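You operate a simulated robot arm through the tools that you are given. There is no shell and no other tool. Be economical: measure what you need, move in short steps, check, and stop when the job is done.

Carry out the task below with a simulated two-armed robot. There is one attempt and no reset: what you move stays moved.

TASK
Fetch the first aid box and set it on the lower shelf of the blue shelving. Then put the core on the lower shelf of the blue shelving away on the orange mat on the steel table. Then put the job block labelled "Heat 3" from the lower shelf of the blue shelving on the top of the narrow trolley. Then press the seven key three times. Then take the small green brush and leave it on the lower shelf of the blue shelving. Then put one of the yellow tags from the top of the yellow table on the top of the tooling bench. Then put the black hose on the top of the yellow table away on the right end of the fitting bench. Then put the short yellow hose on the shelf under the oven bench. Do these in the order given. Set down upright: short yellow hose.

It is judged by the outcome, as a careful person would: the job done as asked, and still so three seconds after it is handed in. It fails if anything else is knocked over, pushed out of place, dropped, spilled or broken.

THE ROBOT
Two 6-joint arms with two-finger parallel grippers on one trunk, on a base that drives. Base frame: it is fixed to the floor where the robot stands at the start and does not move with it; the origin is under the middle of the robot, x ahead of it, y to its left, z up. Units: m, rad, N and s.
The left shoulder is at the start at [-0.105, 0.177, 0.734], the right one opposite. With the tool pointing down near the work surface each hand reaches from about 0.24 to 0.72 m from the robot's upright axis, wherever it stands, measured 20 degrees to its own side. Places, roughly: black hose [-1.75, 2, 0.75]; core [0.5, 0.5, 0.5]; first aid box [0.5, 0.25, 1.25]; job block [0.5, -0.5, 0.5]; lower shelf of the blue shelving [0.5, 0, 0.6]; orange mat on the steel table (39x14 cm) [-5.52, 3.7, 0.86]; right end of the fitting bench [-1.5, -1.1, 0.8]; seven key [-1.8, -1.2, 0.9]; shelf under the oven bench [-5.2, -3.3, 0.4]; short yellow hose (5x5x10 cm) [-4.8, -3.4, 0.9]; small green brush (3x2x16 cm) [-2.6, -0.9, 0.9]; top of the narrow trolley [-3.4, -3.3, 0.8]; top of the tooling bench (113x26 cm) [-2.9, -0.22, 0.86]; yellow tag [-1.25, 1.75, 0.75]. Payload 1.57 kg a hand.
The TCP of each hand is the grasp point between the finger pads, 0.03 m short of the fingertips. In the tool frame z runs along the fingers and y along their closing line. The gripper opens to 0.08 m. The fingers are 0.017 m wide and 0.012 m thick; the gripper's body (0.04 by 0.082 m) begins 0.08 m behind the TCP.
Orientation is that of the tool frame in the base frame, as a unit quaternion [x, y, z, w]. With the fingers straight down and closing along the base's y, the tool's x points along the base's -x, its y along +y and its z along -z.

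THE INTERFACE
- The arms move only by the tool servo_tool. It takes "left_moves", "right_moves" or both (then of equal length, played together; a hand with none holds still); each is a list of rows, each a list of 3 entries, a list of its own where there are three numbers: the shift along the tool's x, y, z in mm, then the turn, a rotation vector about the tool's x, y, z in rad, then the opening, from 0 (shut) to 1 (fully open). In form: [[[dx, dy, dz], [rx, ry, rz], grip], ...]. A call has 1 to 8 rows; each row shifts and turns the commanded pose from where the row before left it, along the tool's axes as they then stand. Each row takes 0.2 s and may step no farther than 0.05 m and 0.15 rad from the row before; otherwise, or with a gripper value out of range, the whole call is refused. A pose out of reach is approached as far as the arm can. The call stops where the force on the tool passes 40 N (or 10 N more than at its start, if that is more) or the arm is blocked; 0.2 s more then pass. The fingers move at their own pace (about 0.072 m/s each) and stop on an object; they squeeze with about 21 N. The grip force told is the motor's: it shows also when the fingers shut on nothing. Time passes only in rows, and 0.2 s behind the last, so rows that do not move let the fingers close. It gives the time, the measured TCP pose, the force on the tool (base axes), the opening and the grip force at its end, in the units of the frame above (readings bear some noise), with the torque about the TCP (base axes, N m) and any sound that the robot's microphone picked up.
- Cameras (640 x 400 px; columns grow to the right, rows downward): "scene" is now at [0.043, -0.0142, 1.4596]; the picture's right is [-0.19, -0.98, 0.00], its down [-0.69, 0.13, -0.72] and it looks along [0.70, -0.13, -0.70] (base axes); focal length 252 px, centre (320, 200). "left" rides on the left gripper at [0.072, 0.007, -0.122] in its tool frame; the picture's right is [-0.09, 1.00, 0.00], its down [-0.84, -0.08, -0.54] and it looks along [-0.54, -0.05, 0.84] (tool axes); focal length 238 px, centre (320, 200). "right" rides on the right gripper at [0.072, -0.007, -0.122] in its tool frame; the picture's right is [0.09, 1.00, 0.00], its down [-0.84, 0.08, -0.54] and it looks along [-0.54, 0.05, 0.84] (tool axes); focal length 238 px, centre (320, 200). There is no depth. A picture from a camera that has moved, and an enlarged one, comes with that camera's place and axes in the base frame and with its lens.
- grab_frame(camera): a new picture of that camera. The clock stands still meanwhile.
- slide_trunk(by): slides the trunk up (or, below 0, down) by that many m; the arms and the scene camera ride with it, the base frame stays. It gives what a move gives, with no picture.
- steer(legs): drives the robot by 1 to 6 legs, each [ahead, left, turn to the left] in m, m and rad, along the robot's own axes; the way and the turn of a leg run together, so that a leg with both is an arc; at most 1.5 m and 3.142 rad a leg. The arms and the cameras ride along, it lands a little off, and it stops where it bumps. It gives what a move gives.
- head_to(pan, tilt): turns the head with the scene camera to pan (to the left, within 2.496 rad either way) and tilt (down, from -0.506 to 1.204), counted from straight ahead of the robot. It gives what a move gives.
- enlarge(camera, box): a new picture of the part [left, top, right, bottom] of that camera's present view, enlarged. The clock stands still meanwhile.
- sign_off(): hands the job in; it is judged then, once.

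Go step by step. Nothing tells you exact positions but the pictures and the camera data: compare them with the known pose of the tool, close in by small moves and look again before you grip or let go. The budget is 217 turns and 212 pictures, counting those below and the enlarged ones. Unless the task says otherwise, let go and move clear before handing in.

The tools are called after "Request:" by a JSON object that holds its "op" and its "data". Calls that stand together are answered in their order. servo_tool: Moves the arms, as the interface text tells. Its arguments: {"type":"object","properties":{"left_moves":{"type":"array","items":{"type":"array"}},"right_moves":{"type":"array","items":{"type":"array"}}},"required":[]} The other tools are called the same way: slide_trunk (by) slides the trunk up or down; steer (legs) drives the base; head_to (pan, tilt) turns the head that bears the scene camera; grab_frame (camera) takes a picture; enlarge (camera, box) takes an enlarged picture of a part of a camera's view; sign_off () hands the job in.

At the start:

```text
time: 0.0
left_position: [0.2851, 0.0373, 1.001]
left_orientation: [0.0, 1.0, 0.001, 0.0]
left_contact_force: [0.3, 0.2, 0.6]
left_torque: [-0.02, 0.0, -0.01]
left_opening: 0.0799
left_finger_force: 0.0
right_position: [0.3026, -0.2832, 1.0004]
right_orientation: [0.0, 1.0, 0.0, 0.0]
right_contact_force: [0.7, -0.7, 0.8]
right_torque: [0.03, -0.01, -0.03]
right_opening: 0.08
right_finger_force: 0.2
trunk travel left (down, up): [-0.175, 0.153]
robot x, y, heading: [0.0002, -0.0041, -0.0]
head pan, tilt: [-0.19, 0.773]
```

scene: 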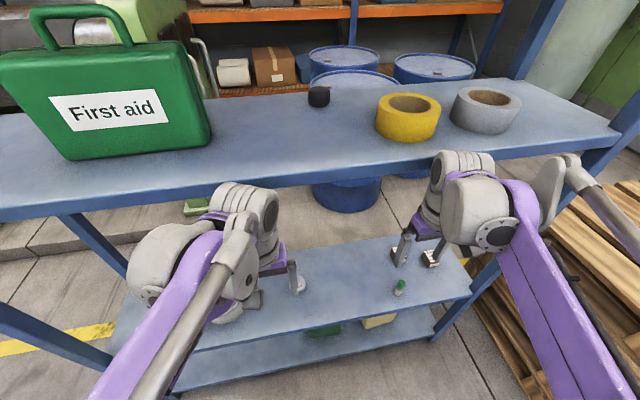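
right: 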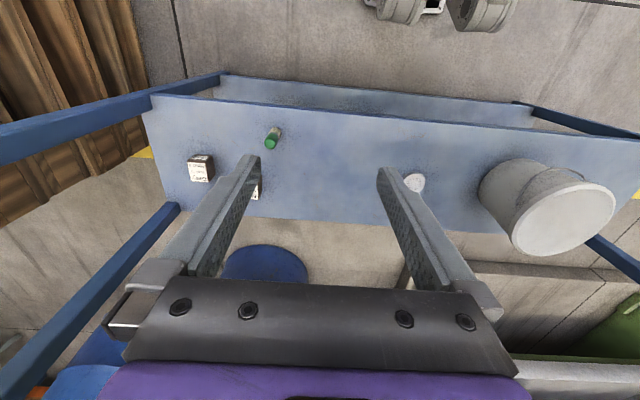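
left: 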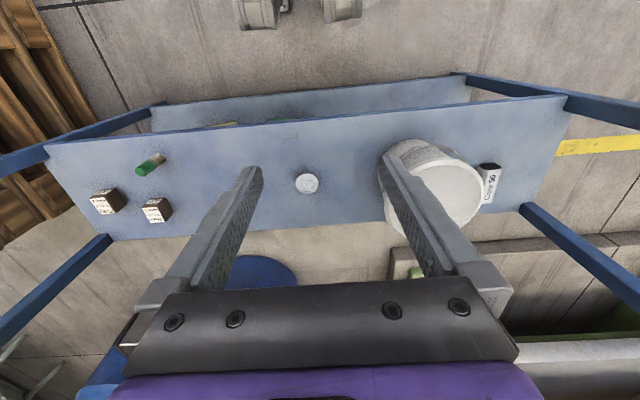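

I see the blue shelving ahead, with the first aid box on its upper shelf and small things on the lower one. I'll look closer at both before moving.

Request:
{"op": "enlarge", "data": {"camera": "left", "box": [60, 120, 260, 245]}}

Request:
{"op": "enlarge", "data": {"camera": "left", "box": [360, 80, 600, 230]}}

Request:
{"op": "head_to", "data": {"pan": 0.3, "tilt": 0.3}}

Request:
{"op": "grab_frame", "data": {"camera": "scene"}}

```text
3.20 times, centred on (160, 182) of left
camera zoom: at [0.2122, 0.043, 1.1223], right [0.09, 1.0, 0.0], down [0.84, -0.08, 0.54], along [0.54, -0.05, -0.84], focal length 763 px, centre (832, 256)
```

zoom: 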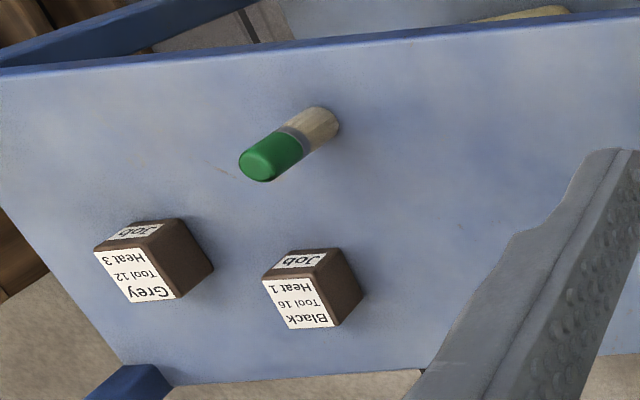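

```text
2.67 times, centred on (480, 155) of left
camera zoom: at [0.2122, 0.043, 1.1223], right [0.09, 1.0, 0.0], down [0.84, -0.08, 0.54], along [0.54, -0.05, -0.84], focal length 636 px, centre (-107, 320)
```

zoom: 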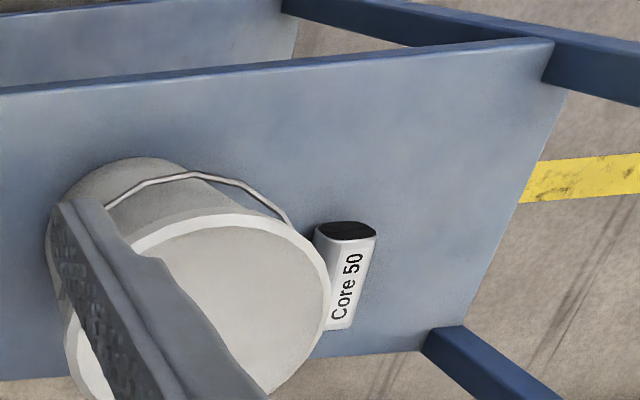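

```text
time: 0.9
left_position: [0.2847, 0.0375, 1.0006]
left_orientation: [0.0, 1.0, 0.0, 0.0]
left_contact_force: [-0.7, 1.1, -0.9]
left_torque: [0.02, -0.02, -0.01]
left_opening: 0.08
left_finger_force: 0.2
right_position: [0.3021, -0.283, 0.9988]
right_orientation: [0.0, 1.0, 0.0, 0.0]
right_contact_force: [-0.7, 0.0, -0.3]
right_torque: [0.0, -0.02, 0.0]
right_opening: 0.0799
right_finger_force: 0.0
trunk travel left (down, up): [-0.175, 0.153]
robot x, y, heading: [-0.0019, -0.0033, -0.001]
head pan, tilt: [0.3, 0.3]
```

```text
206 pictures are left
camera scene: at [0.0518, 0.0288, 1.5017], right [0.29, -0.96, 0.0], down [-0.28, -0.09, -0.95], along [0.91, 0.28, -0.3], focal length 252 px, centre (320, 200)
```

scene: 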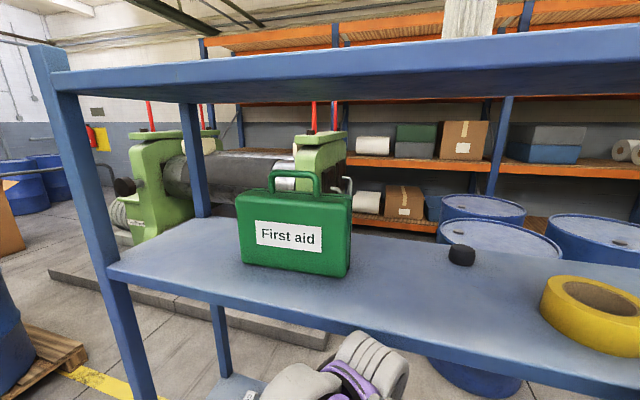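

The first aid box stands on the upper shelf beneath another board; "Heat 3" is the outermost right block, and the "Core 50" can is next to a paint bucket. I'll raise the trunk for parallax.

Request:
{"op": "slide_trunk", "data": {"by": 0.15}}

Request:
{"op": "grab_frame", "data": {"camera": "scene"}}

Request:
{"op": "grab_frame", "data": {"camera": "left"}}

```text
time: 2.7
left_position: [0.2833, 0.0369, 1.1506]
left_orientation: [0.0, 1.0, 0.0, -0.001]
left_contact_force: [0.3, -0.1, -0.6]
left_torque: [0.03, 0.02, 0.01]
left_opening: 0.0802
left_finger_force: 0.1
right_position: [0.3022, -0.2831, 1.1498]
right_orientation: [0.0, 1.0, 0.0, 0.0]
right_contact_force: [0.2, 0.3, 0.2]
right_torque: [0.02, -0.01, -0.04]
right_opening: 0.0801
right_finger_force: 0.1
trunk travel left (down, up): [-0.325, 0.003]
robot x, y, heading: [-0.0029, -0.0004, 0.005]
head pan, tilt: [0.3, 0.3]
```

```text
205 pictures are left
camera scene: at [0.0439, 0.0288, 1.6551], right [0.3, -0.96, 0.0], down [-0.28, -0.09, -0.96], along [0.91, 0.28, -0.3], focal length 252 px, centre (320, 200)
```

scene: 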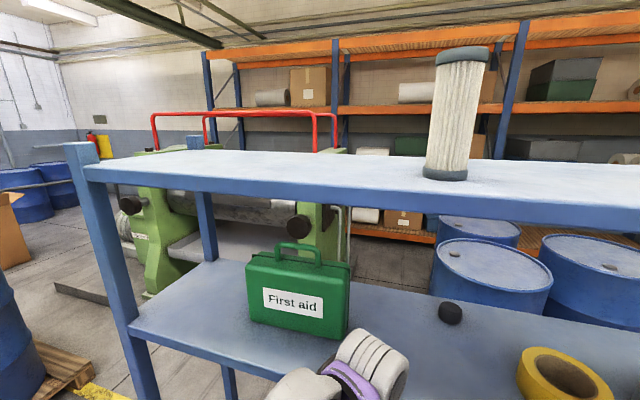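

```text
204 pictures are left
camera left: at [0.2115, 0.043, 1.2722], right [0.09, 1.0, 0.0], down [0.84, -0.08, 0.54], along [0.54, -0.05, -0.84], focal length 238 px, centre (320, 200)
```

left: 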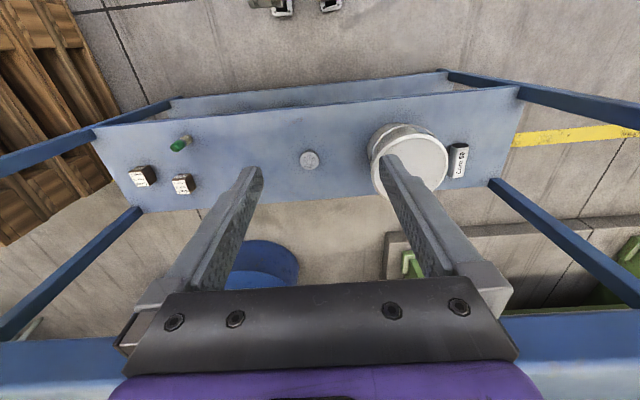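

The handle's top is at about (0.47, 0.21, 1.41), with the board above at 1.54, so I'll go in horizontally with a vertical finger closing. First I turn the left hand.

Request:
{"op": "servo_tool", "data": {"left_moves": [[[0, 0, 0], [-0.0864, -0.0864, 0.0864], 1], [[0, 0, 0], [-0.0864, -0.0864, 0.0864], 1], [[0, 0, 0], [-0.0864, -0.0864, 0.0864], 1], [[0, 0, 0], [-0.0864, -0.0864, 0.0864], 1], [[0, 0, 0], [-0.0864, -0.0864, 0.0864], 1], [[0, 0, 0], [-0.0864, -0.0864, 0.0864], 1], [[0, 0, 0], [-0.0864, -0.0864, 0.0864], 1], [[0, 0, 0], [-0.0864, -0.0864, 0.0864], 1]]}}

Request:
{"op": "servo_tool", "data": {"left_moves": [[[0, 0, 0], [-0.0864, -0.0864, 0.0864], 1], [[0, 0, 0], [-0.0864, -0.0864, 0.0864], 1], [[0, 0, 0], [-0.0864, -0.0864, 0.0864], 1], [[0, 0, 0], [-0.0864, -0.0864, 0.0864], 1], [[0, 0, 0], [-0.0864, -0.0864, 0.0864], 1], [[0, 0, 0], [-0.0864, -0.0864, 0.0864], 1]]}}

Request:
{"op": "grab_frame", "data": {"camera": "scene"}}

```text
time: 4.5
left_position: [0.2833, 0.0369, 1.1504]
left_orientation: [0.326, 0.825, 0.326, 0.326]
left_contact_force: [0.6, -0.4, 0.8]
left_torque: [-0.02, -0.01, 0.02]
left_opening: 0.0799
left_finger_force: 0.1
right_position: [0.3022, -0.2823, 1.1509]
right_orientation: [0.0, 1.0, 0.001, 0.0]
right_contact_force: [0.1, -0.4, 0.4]
right_torque: [-0.06, 0.0, -0.02]
right_opening: 0.0803
right_finger_force: 0.0
trunk travel left (down, up): [-0.325, 0.003]
robot x, y, heading: [0.0013, 0.0003, -0.0]
head pan, tilt: [0.3, 0.3]
```

```text
time: 5.9
left_position: [0.2835, 0.0371, 1.1495]
left_orientation: [0.5, 0.499, 0.5, 0.5]
left_contact_force: [0.0, -0.3, 0.1]
left_torque: [0.01, 0.02, 0.03]
left_opening: 0.0801
left_finger_force: 0.0
right_position: [0.302, -0.2818, 1.1499]
right_orientation: [0.0, 1.0, 0.0, 0.0]
right_contact_force: [0.0, 0.3, -0.1]
right_torque: [-0.04, 0.03, -0.01]
right_opening: 0.0799
right_finger_force: 0.1
trunk travel left (down, up): [-0.325, 0.003]
robot x, y, heading: [-0.0007, 0.0012, -0.003]
head pan, tilt: [0.3, 0.3]
```

```text
203 pictures are left
camera scene: at [0.0443, 0.0293, 1.6551], right [0.3, -0.96, 0.0], down [-0.28, -0.09, -0.96], along [0.91, 0.28, -0.3], focal length 252 px, centre (320, 200)
```

scene: 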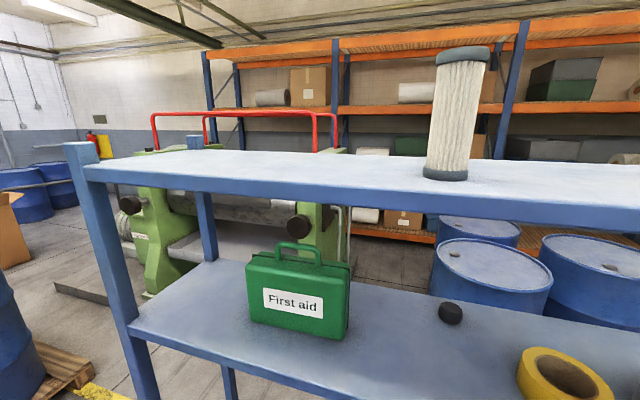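

The hand is now horizontal with fingers closing vertically. I raise it to handle height in front of the box.

Request:
{"op": "servo_tool", "data": {"left_moves": [[[29, 40, 0], [0, 0, 0], 1], [[29, 40, 0], [0, 0, 0], 1], [[29, 40, 0], [0, 0, 0], 1], [[29, 40, 0], [0, 0, 0], 1], [[29, 40, 0], [0, 0, 0], 1], [[28, 45, 0], [0, 0, 0], 1]]}}

Request:
{"op": "grab_frame", "data": {"camera": "scene"}}

Request:
{"op": "grab_frame", "data": {"camera": "left"}}

```text
refused: row 6 steps farther than a row can; nothing moved
```

```text
202 pictures are left
camera scene: at [0.0443, 0.0293, 1.6551], right [0.3, -0.96, 0.0], down [-0.28, -0.09, -0.96], along [0.91, 0.28, -0.3], focal length 252 px, centre (320, 200)
```

scene: 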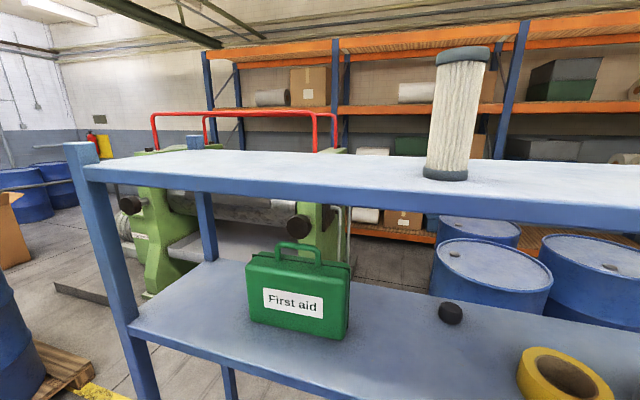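

```text
201 pictures are left
camera left: at [0.162, 0.1089, 1.1568], right [0.0, -0.09, 1.0], down [-0.54, -0.84, -0.08], along [0.84, -0.54, -0.05], focal length 238 px, centre (320, 200)
```

left: 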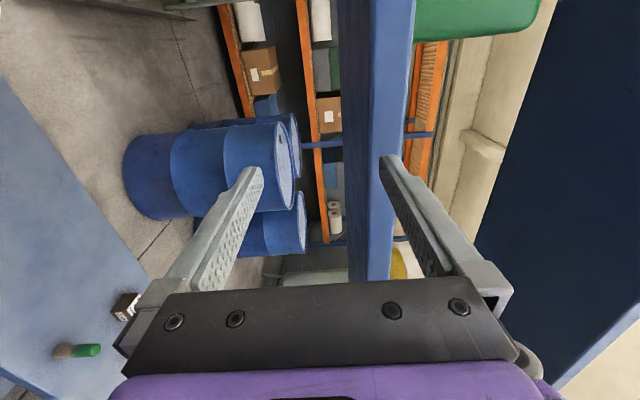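

One row was too long; I repeat it with smaller steps.

Request:
{"op": "servo_tool", "data": {"left_moves": [[[25, 35, 0], [0, 0, 0], 1], [[25, 35, 0], [0, 0, 0], 1], [[25, 35, 0], [0, 0, 0], 1], [[25, 35, 0], [0, 0, 0], 1], [[25, 35, 0], [0, 0, 0], 1], [[25, 35, 0], [0, 0, 0], 1], [[20, 35, 0], [0, 0, 0], 1]]}}

Request:
{"op": "grab_frame", "data": {"camera": "scene"}}

Request:
{"op": "grab_frame", "data": {"camera": "left"}}

```text
time: 6.8
left_position: [0.3211, 0.0778, 1.2682]
left_orientation: [0.5, 0.503, 0.494, 0.502]
left_contact_force: [-1.3, 0.6, -0.6]
left_torque: [0.0, 0.02, 0.01]
left_opening: 0.0801
left_finger_force: 0.1
left hand out of reach, approached as far as the arm can: row 2, 3, 4
right_position: [0.3011, -0.2822, 1.1502]
right_orientation: [0.0, 1.0, 0.0, 0.001]
right_contact_force: [0.0, 0.4, 0.0]
right_torque: [0.02, -0.03, 0.03]
right_opening: 0.0801
right_finger_force: 0.0
trunk travel left (down, up): [-0.325, 0.003]
robot x, y, heading: [-0.0007, 0.0022, 0.002]
head pan, tilt: [0.3, 0.3]
stopped in row 4 (left hand): the force on the tool passed its limit at 66 N (the readings are from after the stop); the commanded pose is now the measured one
```

```text
200 pictures are left
camera scene: at [0.0431, 0.0288, 1.6551], right [0.3, -0.96, 0.0], down [-0.28, -0.09, -0.96], along [0.91, 0.28, -0.29], focal length 252 px, centre (320, 200)
```

scene: 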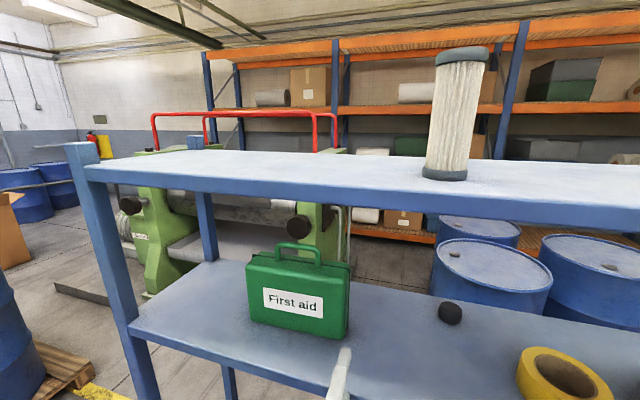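

```text
199 pictures are left
camera left: at [0.2002, 0.1511, 1.2748], right [0.01, -0.08, 1.0], down [-0.55, -0.83, -0.06], along [0.84, -0.55, -0.05], focal length 238 px, centre (320, 200)
```

left: 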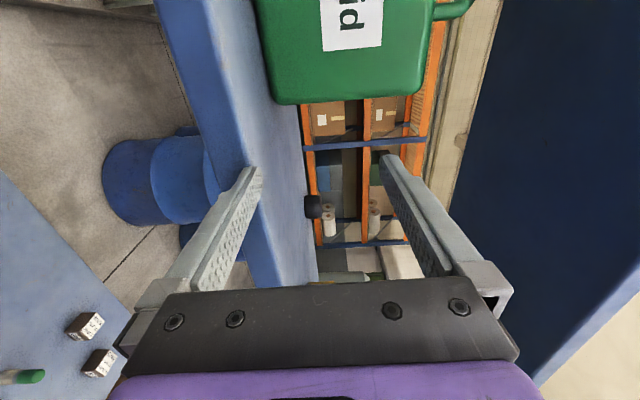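

The hand was too near its own shoulder and touched the shelf edge lightly. I'll back the base up 0.13 m so there is room to raise it.

Request:
{"op": "steer", "data": {"legs": [[-0.13, 0, 0]]}}

Request:
{"op": "servo_tool", "data": {"left_moves": [[[10, 30, 10], [0, 0, 0], 1], [[25, 30, 0], [0, 0, 0], 1], [[25, 30, 0], [0, 0, 0], 1], [[25, 25, 0], [0, 0, 0], 1], [[25, 10, 0], [0, 0, 0], 1], [[15, 0, 0], [0, 0, 0], 1]]}}

Request:
{"op": "grab_frame", "data": {"camera": "scene"}}

Request:
{"op": "grab_frame", "data": {"camera": "left"}}

```text
time: 8.1
left_position: [0.1969, 0.0785, 1.2676]
left_orientation: [0.501, 0.503, 0.494, 0.502]
left_contact_force: [0.0, 0.2, -0.7]
left_torque: [0.01, 0.01, -0.02]
left_opening: 0.0803
left_finger_force: 0.0
right_position: [0.1768, -0.2835, 1.1506]
right_orientation: [0.0, 1.0, 0.001, 0.0]
right_contact_force: [-0.3, 0.1, 0.5]
right_torque: [0.0, 0.01, 0.01]
right_opening: 0.08
right_finger_force: 0.0
trunk travel left (down, up): [-0.325, 0.003]
robot x, y, heading: [-0.1274, -0.0005, -0.0]
head pan, tilt: [0.3, 0.3]
```

```text
time: 9.5
left_position: [0.2135, 0.1747, 1.3923]
left_orientation: [0.5, 0.506, 0.494, 0.5]
left_contact_force: [0.1, -0.3, -0.8]
left_torque: [-0.02, 0.01, 0.02]
left_opening: 0.08
left_finger_force: 0.0
left hand out of reach, approached as far as the arm can: row 2, 5, 6
right_position: [0.1739, -0.2829, 1.1505]
right_orientation: [0.0, 1.0, 0.0, -0.001]
right_contact_force: [0.0, -0.1, -0.2]
right_torque: [-0.03, 0.04, -0.04]
right_opening: 0.08
right_finger_force: 0.0
trunk travel left (down, up): [-0.325, 0.003]
robot x, y, heading: [-0.1307, -0.0029, 0.002]
head pan, tilt: [0.3, 0.3]
```

```text
198 pictures are left
camera scene: at [-0.0835, 0.0289, 1.6551], right [0.3, -0.96, 0.0], down [-0.28, -0.09, -0.96], along [0.91, 0.28, -0.3], focal length 252 px, centre (320, 200)
```

scene: 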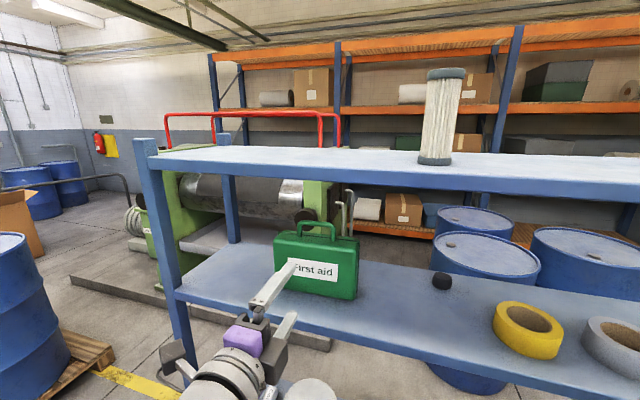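

```text
197 pictures are left
camera left: at [0.0905, 0.2463, 1.3997], right [0.01, -0.08, 1.0], down [-0.54, -0.84, -0.06], along [0.84, -0.54, -0.05], focal length 238 px, centre (320, 200)
```

left: 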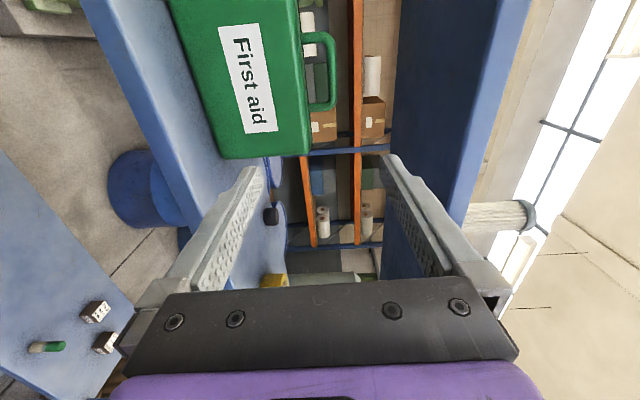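

The handle is at about y 0.214, z 1.40. I move forward closer and look in detail at the bar and its hole.

Request:
{"op": "servo_tool", "data": {"left_moves": [[[5, 3, 40], [0, 0, 0], 0.6], [[5, 3, 40], [0, 0, 0], 0.5], [[0, 3, 40], [0, 0, 0], 0.5], [[0, 0, 40], [0, 0, 0], 0.5]]}}

Request:
{"op": "enlarge", "data": {"camera": "left", "box": [160, 0, 480, 200]}}

Request:
{"op": "grab_frame", "data": {"camera": "scene"}}

```text
time: 10.5
left_position: [0.3736, 0.1715, 1.3979]
left_orientation: [0.5, 0.506, 0.494, 0.5]
left_contact_force: [0.1, 1.0, -0.1]
left_torque: [-0.01, -0.01, 0.0]
left_opening: 0.0403
left_finger_force: 0.0
left hand out of reach, approached as far as the arm can: row 1, 2
right_position: [0.1747, -0.2836, 1.1498]
right_orientation: [0.001, 1.0, 0.0, 0.0]
right_contact_force: [-0.5, 0.2, 0.5]
right_torque: [-0.01, 0.0, 0.0]
right_opening: 0.0799
right_finger_force: 0.0
trunk travel left (down, up): [-0.325, 0.003]
robot x, y, heading: [-0.124, -0.0005, 0.002]
head pan, tilt: [0.3, 0.3]
```

```text
2.00 times, centred on (320, 100) of left
camera zoom: at [0.2524, 0.2427, 1.4055], right [0.01, -0.08, 1.0], down [-0.54, -0.84, -0.06], along [0.84, -0.54, -0.05], focal length 477 px, centre (320, 400)
```

zoom: 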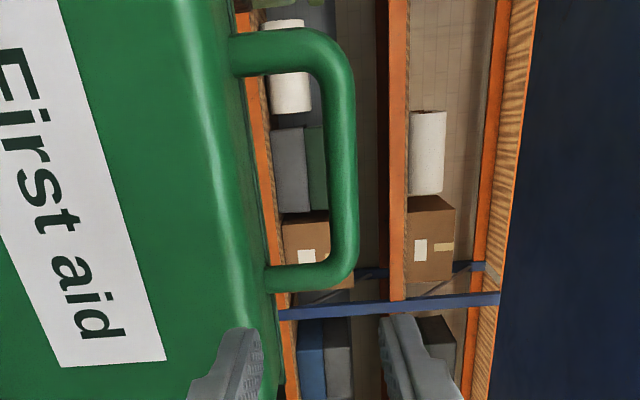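

```text
195 pictures are left
camera scene: at [-0.0811, 0.0286, 1.6552], right [0.3, -0.96, 0.0], down [-0.28, -0.09, -0.95], along [0.91, 0.28, -0.3], focal length 252 px, centre (320, 200)
```

scene: 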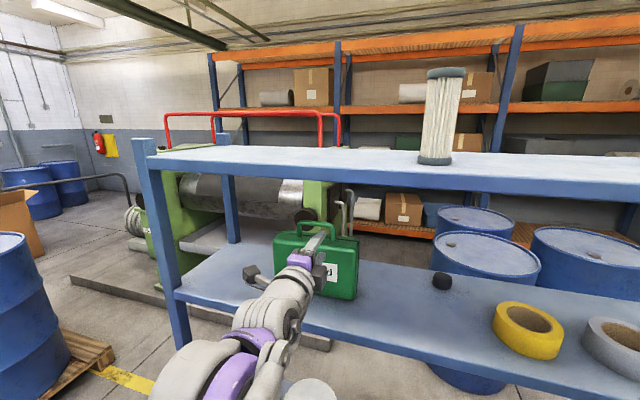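

The bar sits at z≈1.41 with a roughly 2 cm hole beneath it. I shift the hand sideways and up, with the fingers set to straddle the bar.

Request:
{"op": "servo_tool", "data": {"left_moves": [[[15, 4, 0], [0, 0, 0], 0.34], [[15, 4, 0], [0, 0, 0], 0.34], [[13, 4, 5], [0, 0, 0], 0.34]]}}

Request:
{"op": "enlarge", "data": {"camera": "left", "box": [160, 0, 480, 200]}}

Request:
{"op": "enlarge", "data": {"camera": "scene", "box": [240, 200, 400, 300]}}

```text
time: 11.3
left_position: [0.3745, 0.1876, 1.4017]
left_orientation: [0.501, 0.521, 0.494, 0.483]
left_contact_force: [-0.4, 0.5, -0.1]
left_torque: [-0.03, 0.03, 0.01]
left_opening: 0.027
left_finger_force: 0.0
left hand out of reach, approached as far as the arm can: row 1, 2, 3
right_position: [0.1746, -0.283, 1.1503]
right_orientation: [0.001, 1.0, -0.001, 0.0]
right_contact_force: [0.2, 0.0, 0.5]
right_torque: [-0.02, -0.02, 0.0]
right_opening: 0.0801
right_finger_force: 0.0
trunk travel left (down, up): [-0.325, 0.003]
robot x, y, heading: [-0.1303, 0.0004, 0.001]
head pan, tilt: [0.3, 0.3]
```

```text
2.00 times, centred on (320, 100) of left
camera zoom: at [0.2522, 0.2554, 1.4132], right [0.05, -0.08, 1.0], down [-0.52, -0.85, -0.04], along [0.85, -0.51, -0.08], focal length 477 px, centre (320, 400)
```

zoom: 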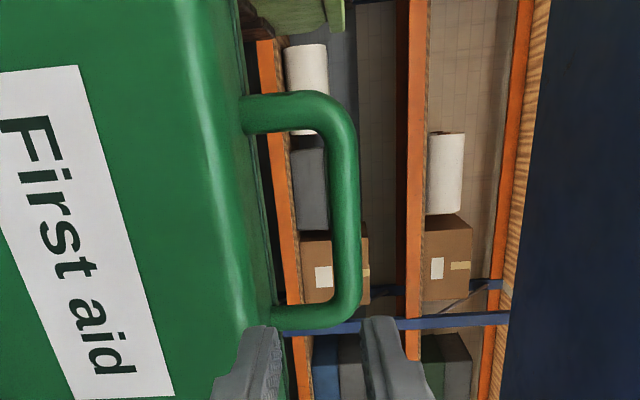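

```text
4.00 times, centred on (320, 250) of scene
camera zoom: at [-0.0834, 0.0288, 1.6551], right [0.3, -0.96, 0.0], down [-0.28, -0.09, -0.96], along [0.91, 0.28, -0.3], focal length 1007 px, centre (320, 0)
```

zoom: 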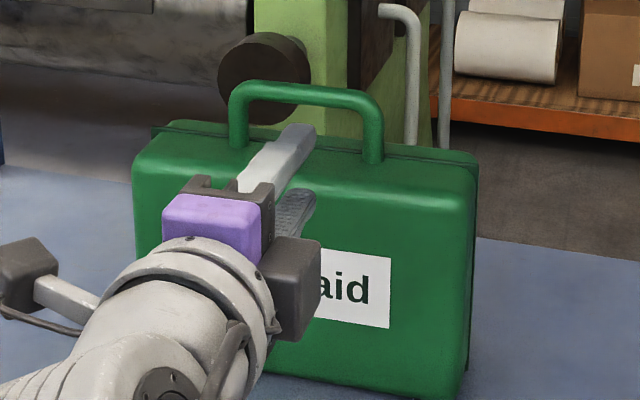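

The arm runs out of sideways reach here, so I'll shift the base left about 27 mm instead.

Request:
{"op": "steer", "data": {"legs": [[0, 0.03, 0]]}}

Request:
{"op": "servo_tool", "data": {"left_moves": [[[0, 4, 20], [0, 0, 0], 0.34], [[0, 3, 20], [0, 0, 0], 0.34]]}}

Request:
{"op": "enlarge", "data": {"camera": "left", "box": [160, 0, 480, 200]}}

```text
time: 12.3
left_position: [0.3757, 0.2153, 1.4008]
left_orientation: [0.5, 0.522, 0.494, 0.483]
left_contact_force: [-0.3, 0.3, -0.7]
left_torque: [-0.01, -0.01, -0.01]
left_opening: 0.027
left_finger_force: 0.1
right_position: [0.1758, -0.2541, 1.1498]
right_orientation: [0.0, 1.0, 0.0, 0.0]
right_contact_force: [0.6, -0.4, 0.3]
right_torque: [-0.01, 0.0, 0.0]
right_opening: 0.08
right_finger_force: 0.2
trunk travel left (down, up): [-0.325, 0.003]
robot x, y, heading: [-0.1298, 0.0311, 0.002]
head pan, tilt: [0.3, 0.3]
```

```text
time: 12.9
left_position: [0.4167, 0.219, 1.4085]
left_orientation: [0.501, 0.521, 0.494, 0.484]
left_contact_force: [0.0, 0.8, 0.8]
left_torque: [0.01, -0.02, 0.0]
left_opening: 0.0275
left_finger_force: 0.0
right_position: [0.1752, -0.2535, 1.1506]
right_orientation: [0.0, 1.0, 0.0, 0.001]
right_contact_force: [-0.2, 0.6, -0.1]
right_torque: [0.0, 0.0, -0.02]
right_opening: 0.08
right_finger_force: 0.1
trunk travel left (down, up): [-0.325, 0.003]
robot x, y, heading: [-0.1292, 0.0276, 0.002]
head pan, tilt: [0.3, 0.3]
```

```text
2.00 times, centred on (320, 100) of left
camera zoom: at [0.2926, 0.2868, 1.4192], right [0.05, -0.08, 1.0], down [-0.52, -0.85, -0.04], along [0.85, -0.51, -0.08], focal length 477 px, centre (320, 400)
```

zoom: 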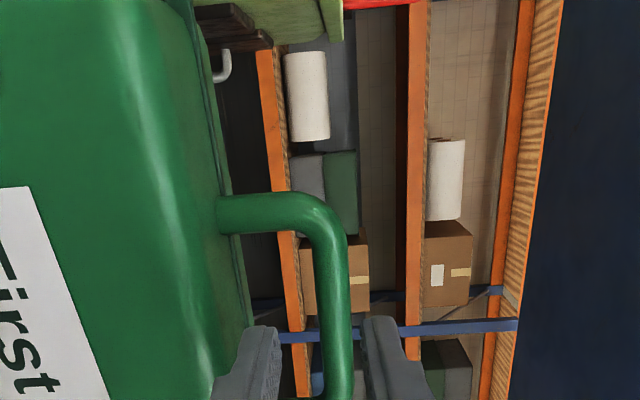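

The fingers line up to straddle the bar. I go forward 60 mm in short steps and look.

Request:
{"op": "servo_tool", "data": {"left_moves": [[[-2, 2, 15], [0, 0, 0], 0.34], [[-2, 2, 15], [0, 0, 0], 0.34], [[-2, 2, 15], [0, 0, 0], 0.34], [[0, 0, 10], [0, 0, 0], 0.34]]}}

Request:
{"op": "grab_frame", "data": {"camera": "left"}}

Request:
{"op": "enlarge", "data": {"camera": "scene", "box": [240, 200, 400, 300]}}

```text
time: 13.9
left_position: [0.4723, 0.2157, 1.4102]
left_orientation: [0.501, 0.521, 0.494, 0.483]
left_contact_force: [-0.2, -0.3, -0.4]
left_torque: [0.02, 0.02, 0.01]
left_opening: 0.0272
left_finger_force: 0.0
right_position: [0.1742, -0.2544, 1.1496]
right_orientation: [0.0, 1.0, 0.0, 0.0]
right_contact_force: [0.5, -0.4, 0.5]
right_torque: [0.01, 0.02, -0.02]
right_opening: 0.0802
right_finger_force: 0.0
trunk travel left (down, up): [-0.325, 0.003]
robot x, y, heading: [-0.124, 0.0269, 0.006]
head pan, tilt: [0.3, 0.3]
```

```text
191 pictures are left
camera left: at [0.3484, 0.2819, 1.4217], right [0.05, -0.08, 1.0], down [-0.52, -0.85, -0.04], along [0.85, -0.51, -0.08], focal length 238 px, centre (320, 200)
```

left: 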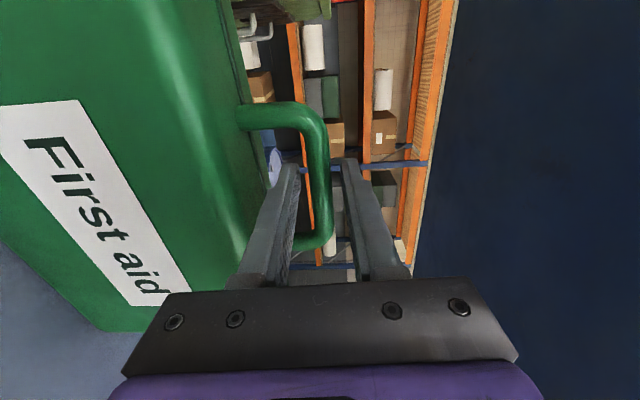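

```text
4.00 times, centred on (320, 250) of scene
camera zoom: at [-0.0828, 0.0582, 1.6552], right [0.3, -0.96, 0.0], down [-0.28, -0.09, -0.96], along [0.91, 0.28, -0.3], focal length 1007 px, centre (320, 0)
```

zoom: 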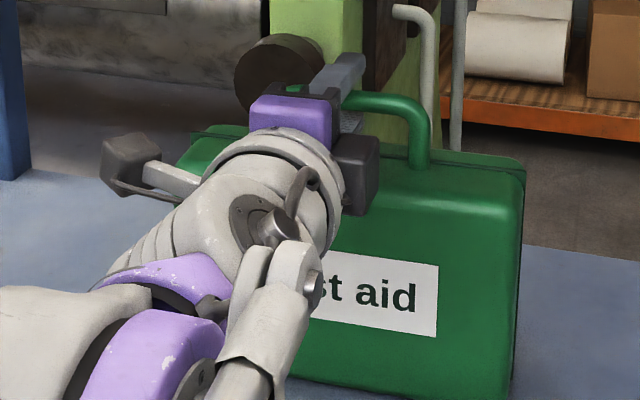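

The bar lies between the fingers with the tips past it. I close.

Request:
{"op": "servo_tool", "data": {"left_moves": [[[0, 0, 0], [0, 0, 0], 0], [[0, 0, 0], [0, 0, 0], 0], [[0, 0, 0], [0, 0, 0], 0]]}}

Request:
{"op": "servo_tool", "data": {"left_moves": [[[0, 10, 0], [0, 0, 0], 0], [[0, 10, 0], [0, 0, 0], 0], [[0, 10, 0], [0, 0, 0], 0]]}}

Request:
{"op": "grab_frame", "data": {"camera": "scene"}}

```text
time: 14.7
left_position: [0.4723, 0.214, 1.4108]
left_orientation: [0.501, 0.522, 0.493, 0.483]
left_contact_force: [1.3, 1.0, 6.0]
left_torque: [0.15, -0.06, 0.01]
left_opening: 0.0134
left_finger_force: 20.9
right_position: [0.1749, -0.2544, 1.1493]
right_orientation: [0.0, 1.0, 0.0, 0.0]
right_contact_force: [0.1, 0.6, 0.1]
right_torque: [-0.03, -0.03, 0.04]
right_opening: 0.0797
right_finger_force: 0.0
trunk travel left (down, up): [-0.325, 0.003]
robot x, y, heading: [-0.1278, 0.0273, 0.002]
head pan, tilt: [0.3, 0.3]
```

```text
time: 15.5
left_position: [0.4736, 0.2135, 1.4393]
left_orientation: [0.501, 0.521, 0.494, 0.483]
left_contact_force: [-0.6, 0.0, -6.5]
left_torque: [0.03, 0.03, 0.02]
left_opening: 0.0136
left_finger_force: 20.4
right_position: [0.1746, -0.2527, 1.15]
right_orientation: [0.0, 1.0, 0.0, 0.0]
right_contact_force: [-0.5, -0.6, 0.1]
right_torque: [0.02, 0.01, 0.0]
right_opening: 0.0799
right_finger_force: 0.1
trunk travel left (down, up): [-0.325, 0.003]
robot x, y, heading: [-0.1277, 0.0276, 0.0]
head pan, tilt: [0.3, 0.3]
```

```text
189 pictures are left
camera scene: at [-0.0827, 0.0583, 1.6551], right [0.3, -0.96, 0.0], down [-0.28, -0.09, -0.96], along [0.91, 0.28, -0.3], focal length 252 px, centre (320, 200)
```

scene: 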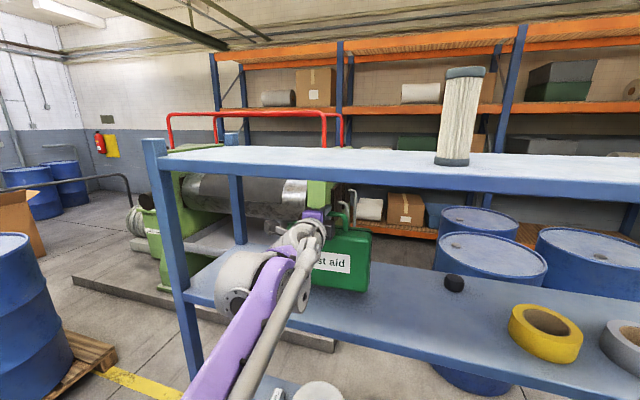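

The box is lifted (about 7 N) and clear. Its new place will be the gap on the lower shelf around y=-0.20, between the white disc and the blocks; I back out, shift right and lower the trunk.

Request:
{"op": "steer", "data": {"legs": [[-0.3, 0, 0], [0, -0.32, 0]]}}

Request:
{"op": "slide_trunk", "data": {"by": -0.3}}

Request:
{"op": "head_to", "data": {"pan": 0.0, "tilt": 0.6}}

Request:
{"op": "grab_frame", "data": {"camera": "scene"}}

```text
time: 20.4
left_position: [0.1767, -0.0945, 1.4408]
left_orientation: [0.501, 0.523, 0.494, 0.481]
left_contact_force: [-0.3, -0.3, -5.4]
left_torque: [0.04, 0.05, 0.0]
left_opening: 0.0138
left_finger_force: 20.7
right_position: [-0.1194, -0.5634, 1.151]
right_orientation: [-0.003, 1.0, 0.0, 0.0]
right_contact_force: [-0.1, -0.2, 0.2]
right_torque: [0.0, 0.01, -0.01]
right_opening: 0.0799
right_finger_force: 0.0
trunk travel left (down, up): [-0.325, 0.003]
robot x, y, heading: [-0.4247, -0.2802, 0.002]
head pan, tilt: [0.3, 0.3]
```

```text
time: 23.4
left_position: [0.206, -0.0962, 1.1081]
left_orientation: [0.508, 0.535, 0.487, 0.468]
left_contact_force: [-0.1, 0.4, -4.8]
left_torque: [0.03, 0.01, 0.01]
left_opening: 0.0136
left_finger_force: 21.8
right_position: [-0.119, -0.5633, 0.8495]
right_orientation: [-0.002, 1.0, 0.001, 0.0]
right_contact_force: [-1.2, 0.1, -0.4]
right_torque: [0.01, 0.0, 0.01]
right_opening: 0.0799
right_finger_force: 0.0
trunk travel left (down, up): [-0.025, 0.303]
robot x, y, heading: [-0.4224, -0.2832, 0.007]
head pan, tilt: [0.3, 0.3]
```

```text
time: 24.2
left_position: [0.2061, -0.0962, 1.1085]
left_orientation: [0.507, 0.534, 0.487, 0.469]
left_contact_force: [-0.3, -0.2, -5.1]
left_torque: [0.0, 0.04, 0.01]
left_opening: 0.0139
left_finger_force: 21.7
right_position: [-0.119, -0.5632, 0.8501]
right_orientation: [-0.003, 1.0, 0.0, 0.001]
right_contact_force: [0.3, 0.3, -1.1]
right_torque: [-0.03, 0.0, 0.0]
right_opening: 0.0799
right_finger_force: 0.0
trunk travel left (down, up): [-0.025, 0.303]
robot x, y, heading: [-0.4217, -0.2816, 0.009]
head pan, tilt: [0.0, 0.6]
```

```text
188 pictures are left
camera scene: at [-0.3294, -0.2802, 1.3159], right [0.01, -1.0, 0.0], down [-0.56, 0.0, -0.83], along [0.83, 0.0, -0.56], focal length 252 px, centre (320, 200)
```

scene: 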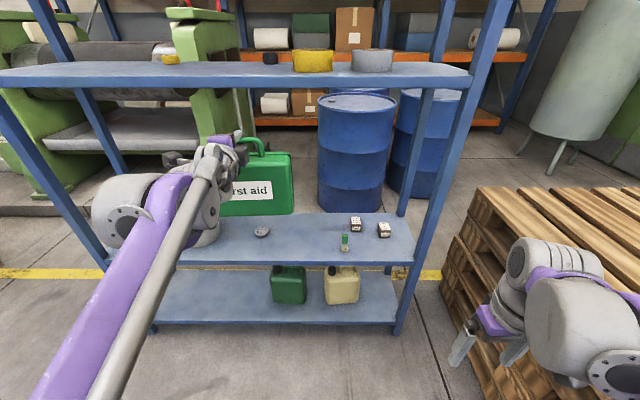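

The hand is in front of the shelf with the box upright. I lower it to just above lower-shelf height.

Request:
{"op": "servo_tool", "data": {"left_moves": [[[0, -40, 3], [-0.01, 0, 0], 0], [[0, -40, 3], [-0.01, 0, 0], 0], [[0, -40, 3], [-0.01, 0, 0], 0], [[0, -40, 3], [-0.01, 0, 0], 0], [[0, -40, 2], [0, 0, 0], 0], [[0, -40, 2], [0, 0, 0], 0]]}}

Request:
{"op": "grab_frame", "data": {"camera": "scene"}}

```text
time: 25.6
left_position: [0.2093, -0.0988, 0.8675]
left_orientation: [0.497, 0.525, 0.498, 0.479]
left_contact_force: [0.9, -0.4, -5.9]
left_torque: [-0.01, 0.02, 0.02]
left_opening: 0.0137
left_finger_force: 21.2
right_position: [-0.1179, -0.5628, 0.8504]
right_orientation: [-0.002, 1.0, 0.0, 0.0]
right_contact_force: [0.9, -0.2, 0.0]
right_torque: [-0.02, -0.02, 0.0]
right_opening: 0.0799
right_finger_force: 0.1
trunk travel left (down, up): [-0.025, 0.303]
robot x, y, heading: [-0.4201, -0.2843, 0.001]
head pan, tilt: [0.0, 0.6]
```

```text
187 pictures are left
camera scene: at [-0.329, -0.2802, 1.3158], right [0.0, -1.0, 0.0], down [-0.57, 0.0, -0.82], along [0.82, 0.0, -0.57], focal length 252 px, centre (320, 200)
```

scene: 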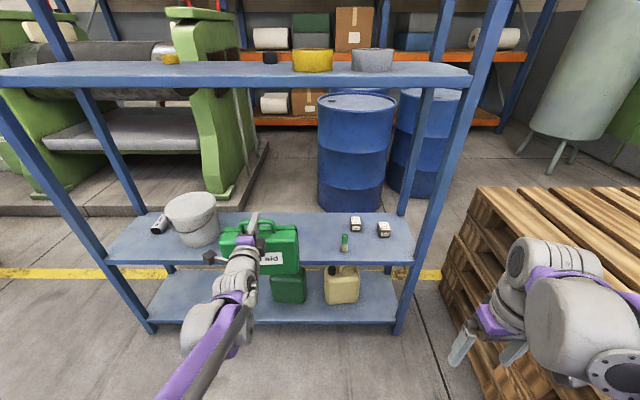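

The lower shelf has a clear gap right of the disc. I drive right and forward to bring the box over it.

Request:
{"op": "steer", "data": {"legs": [[0, -0.095, 0], [0.27, 0, 0]]}}

Request:
{"op": "grab_frame", "data": {"camera": "scene"}}

Request:
{"op": "grab_frame", "data": {"camera": "left"}}

Request:
{"op": "grab_frame", "data": {"camera": "right"}}

```text
time: 28.6
left_position: [0.483, -0.1924, 0.8674]
left_orientation: [0.497, 0.525, 0.498, 0.479]
left_contact_force: [0.8, -0.3, -5.1]
left_torque: [-0.01, 0.02, -0.01]
left_opening: 0.0136
left_finger_force: 21.1
right_position: [0.1539, -0.6578, 0.8505]
right_orientation: [-0.002, 1.0, 0.0, 0.0]
right_contact_force: [-1.5, -0.6, -0.7]
right_torque: [-0.01, 0.03, 0.01]
right_opening: 0.0801
right_finger_force: 0.0
trunk travel left (down, up): [-0.025, 0.303]
robot x, y, heading: [-0.15, -0.376, 0.006]
head pan, tilt: [0.0, 0.6]
```

```text
186 pictures are left
camera scene: at [-0.0568, -0.3747, 1.3158], right [0.0, -1.0, 0.0], down [-0.57, 0.0, -0.82], along [0.82, 0.0, -0.57], focal length 252 px, centre (320, 200)
```

scene: 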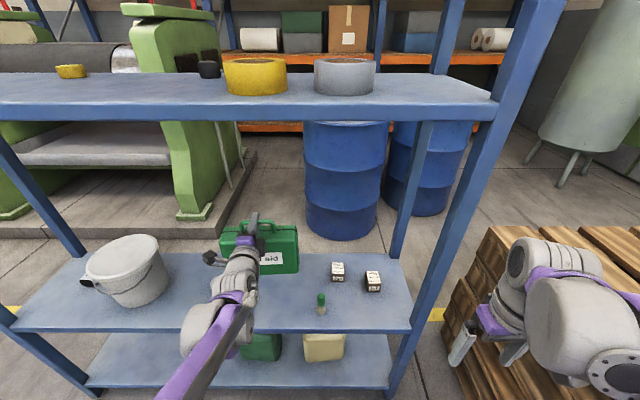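

```text
185 pictures are left
camera left: at [0.3568, -0.128, 0.8799], right [0.05, -0.08, 1.0], down [-0.5, -0.86, -0.05], along [0.86, -0.5, -0.08], focal length 238 px, centre (320, 200)
```

left: 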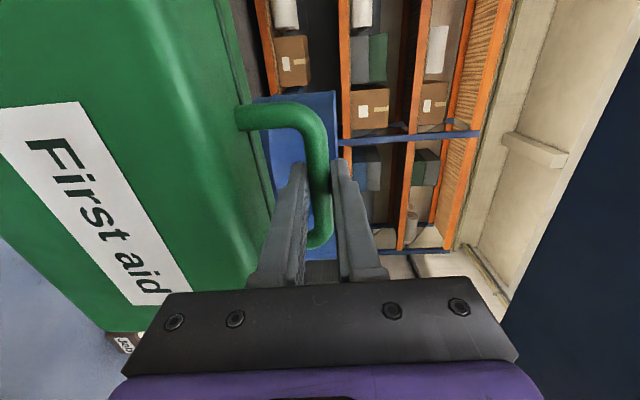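

```text
184 pictures are left
camera right: at [0.0817, -0.6632, 0.9725], right [-0.1, 1.0, 0.0], down [0.84, 0.08, 0.54], along [0.54, 0.05, -0.84], focal length 238 px, centre (320, 200)
```

right: 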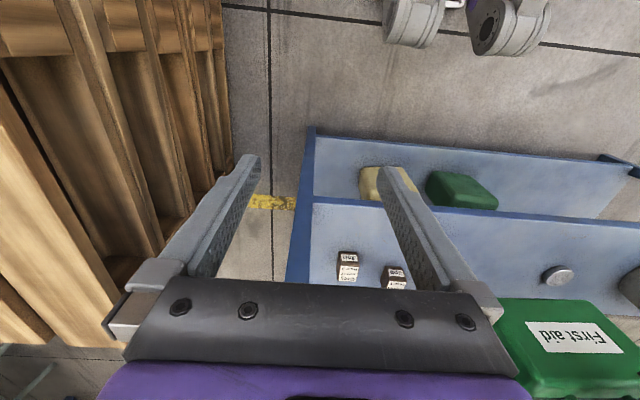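

The box hangs over the gap. I lower it, the last part slowly, watching for contact.

Request:
{"op": "servo_tool", "data": {"left_moves": [[[-6, -20, 1], [0, 0, 0], 0], [[-6, -20, 1], [0, 0, 0], 0], [[0, -20, 1], [0, 0, 0], 0], [[0, -10, 0], [0, 0, 0], 0]]}}

Request:
{"op": "grab_frame", "data": {"camera": "right"}}

Request:
{"op": "grab_frame", "data": {"camera": "scene"}}

```text
time: 29.6
left_position: [0.4816, -0.2074, 0.7984]
left_orientation: [0.498, 0.525, 0.498, 0.478]
left_contact_force: [-0.3, -0.4, -5.3]
left_torque: [-0.01, 0.02, -0.02]
left_opening: 0.0135
left_finger_force: 20.9
right_position: [0.153, -0.6575, 0.8488]
right_orientation: [-0.003, 1.0, -0.001, 0.0]
right_contact_force: [-0.4, 0.2, 0.2]
right_torque: [0.0, 0.01, 0.04]
right_opening: 0.0802
right_finger_force: 0.0
trunk travel left (down, up): [-0.025, 0.303]
robot x, y, heading: [-0.1492, -0.3789, 0.006]
head pan, tilt: [0.0, 0.6]
```

```text
183 pictures are left
camera right: at [0.0813, -0.6632, 0.9725], right [-0.1, 1.0, 0.0], down [0.84, 0.08, 0.54], along [0.54, 0.05, -0.84], focal length 238 px, centre (320, 200)
```

right: 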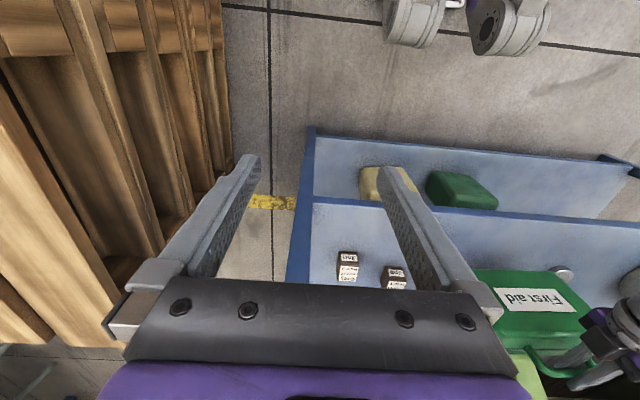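

```text
182 pictures are left
camera scene: at [-0.0573, -0.3747, 1.3158], right [0.0, -1.0, 0.0], down [-0.57, 0.0, -0.82], along [0.82, 0.0, -0.57], focal length 252 px, centre (320, 200)
```

scene: 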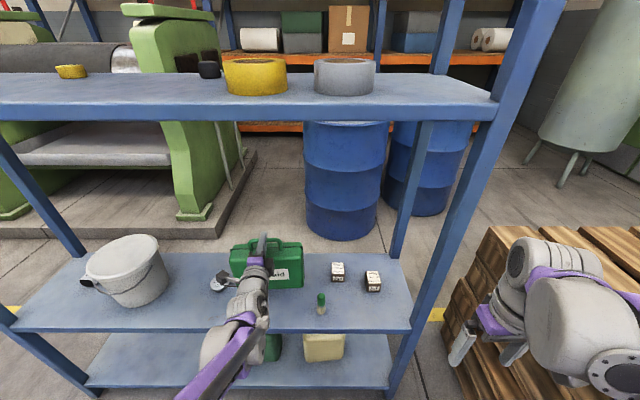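

Clear of the disc and the blocks. I lower the last centimetres.

Request:
{"op": "servo_tool", "data": {"left_moves": [[[0, -4, 0], [0, 0, 0], 0], [[0, -4, 0], [0, 0, 0], 0], [[0, -4, 0], [0, 0, 0], 0]]}}

Request:
{"op": "servo_tool", "data": {"left_moves": [[[0, -4, 0], [0, 0, 0], 0], [[0, -4, 0], [0, 0, 0], 0]]}}

```text
time: 30.4
left_position: [0.4814, -0.2071, 0.7861]
left_orientation: [0.497, 0.525, 0.498, 0.478]
left_contact_force: [0.0, 0.5, -6.8]
left_torque: [0.02, 0.05, 0.02]
left_opening: 0.0137
left_finger_force: 21.0
right_position: [0.1528, -0.6578, 0.8503]
right_orientation: [-0.003, 1.0, 0.0, 0.0]
right_contact_force: [-0.4, 0.3, -0.2]
right_torque: [-0.01, 0.03, 0.01]
right_opening: 0.08
right_finger_force: 0.0
trunk travel left (down, up): [-0.025, 0.303]
robot x, y, heading: [-0.1491, -0.3721, 0.004]
head pan, tilt: [0.0, 0.6]
```

```text
time: 31.0
left_position: [0.4811, -0.207, 0.7788]
left_orientation: [0.497, 0.525, 0.498, 0.478]
left_contact_force: [0.2, 0.5, -5.0]
left_torque: [0.02, 0.06, 0.01]
left_opening: 0.0136
left_finger_force: 21.0
right_position: [0.1529, -0.6575, 0.8501]
right_orientation: [-0.002, 1.0, 0.0, 0.001]
right_contact_force: [-0.4, -0.4, -0.1]
right_torque: [0.0, 0.0, -0.02]
right_opening: 0.0801
right_finger_force: 0.0
trunk travel left (down, up): [-0.025, 0.303]
robot x, y, heading: [-0.1522, -0.3753, 0.004]
head pan, tilt: [0.0, 0.6]
```

Request:
{"op": "servo_tool", "data": {"left_moves": [[[0, -4, 0], [0, 0, 0], 0], [[0, -4, 0], [0, 0, 0], 0]]}}

Request:
{"op": "enlarge", "data": {"camera": "right", "box": [400, 220, 640, 370]}}

```text
time: 31.6
left_position: [0.4803, -0.206, 0.7701]
left_orientation: [0.497, 0.524, 0.498, 0.479]
left_contact_force: [-0.5, -0.3, -6.0]
left_torque: [-0.01, 0.02, -0.01]
left_opening: 0.0136
left_finger_force: 20.7
right_position: [0.1532, -0.6584, 0.85]
right_orientation: [-0.003, 1.0, 0.0, 0.0]
right_contact_force: [0.4, 0.4, -0.5]
right_torque: [0.04, 0.0, -0.01]
right_opening: 0.0799
right_finger_force: 0.0
trunk travel left (down, up): [-0.025, 0.303]
robot x, y, heading: [-0.1498, -0.3746, 0.009]
head pan, tilt: [0.0, 0.6]
```

```text
2.67 times, centred on (520, 295) of right
camera zoom: at [0.0813, -0.6632, 0.9725], right [-0.1, 1.0, 0.0], down [0.84, 0.08, 0.54], along [0.54, 0.05, -0.84], focal length 636 px, centre (-213, -53)
```

zoom: 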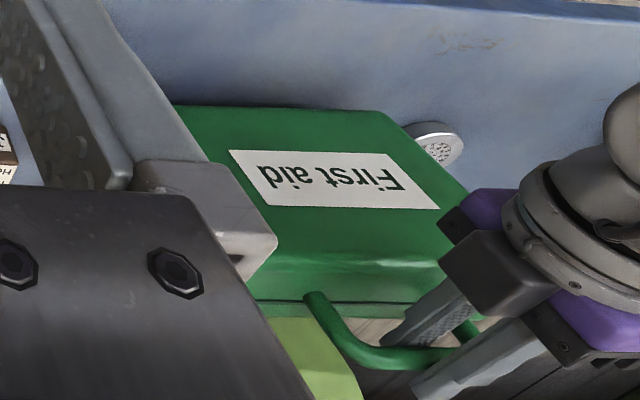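

No contact yet; I keep lowering in small steps.

Request:
{"op": "servo_tool", "data": {"left_moves": [[[0, -3, 0], [0, 0, 0], 0], [[0, -3, 0], [0, 0, 0], 0]]}}

Request:
{"op": "servo_tool", "data": {"left_moves": [[[0, -3, 0], [0, 0, 0], 0], [[0, -3, 0], [0, 0, 0], 0]]}}

Request:
{"op": "servo_tool", "data": {"left_moves": [[[0, -3, 0], [0, 0, 0], 0]]}}

```text
time: 32.2
left_position: [0.4797, -0.2067, 0.7649]
left_orientation: [0.497, 0.525, 0.498, 0.479]
left_contact_force: [0.0, -0.3, -5.8]
left_torque: [-0.01, 0.04, -0.04]
left_opening: 0.0136
left_finger_force: 21.1
right_position: [0.153, -0.6576, 0.8486]
right_orientation: [-0.002, 1.0, 0.001, 0.0]
right_contact_force: [1.1, -0.3, -0.1]
right_torque: [-0.01, 0.0, 0.03]
right_opening: 0.0803
right_finger_force: 0.1
trunk travel left (down, up): [-0.025, 0.303]
robot x, y, heading: [-0.1502, -0.3817, 0.004]
head pan, tilt: [0.0, 0.6]
```

```text
time: 32.8
left_position: [0.4791, -0.2075, 0.7586]
left_orientation: [0.497, 0.525, 0.498, 0.479]
left_contact_force: [0.4, 0.9, -6.2]
left_torque: [0.0, 0.02, 0.01]
left_opening: 0.0134
left_finger_force: 21.4
right_position: [0.1534, -0.6583, 0.8509]
right_orientation: [-0.002, 1.0, 0.0, 0.0]
right_contact_force: [-0.1, 0.5, -1.0]
right_torque: [-0.04, -0.01, 0.0]
right_opening: 0.0798
right_finger_force: 0.2
trunk travel left (down, up): [-0.025, 0.303]
robot x, y, heading: [-0.1496, -0.3752, 0.001]
head pan, tilt: [0.0, 0.6]
```

```text
time: 33.2
left_position: [0.481, -0.2056, 0.755]
left_orientation: [0.497, 0.525, 0.498, 0.479]
left_contact_force: [0.7, 0.1, -5.3]
left_torque: [0.04, 0.07, 0.02]
left_opening: 0.0136
left_finger_force: 20.7
right_position: [0.1529, -0.6568, 0.8506]
right_orientation: [-0.003, 1.0, 0.0, 0.0]
right_contact_force: [-0.7, -0.7, -0.9]
right_torque: [0.01, -0.02, 0.03]
right_opening: 0.0799
right_finger_force: 0.1
trunk travel left (down, up): [-0.025, 0.303]
robot x, y, heading: [-0.1514, -0.3762, 0.004]
head pan, tilt: [0.0, 0.6]
```

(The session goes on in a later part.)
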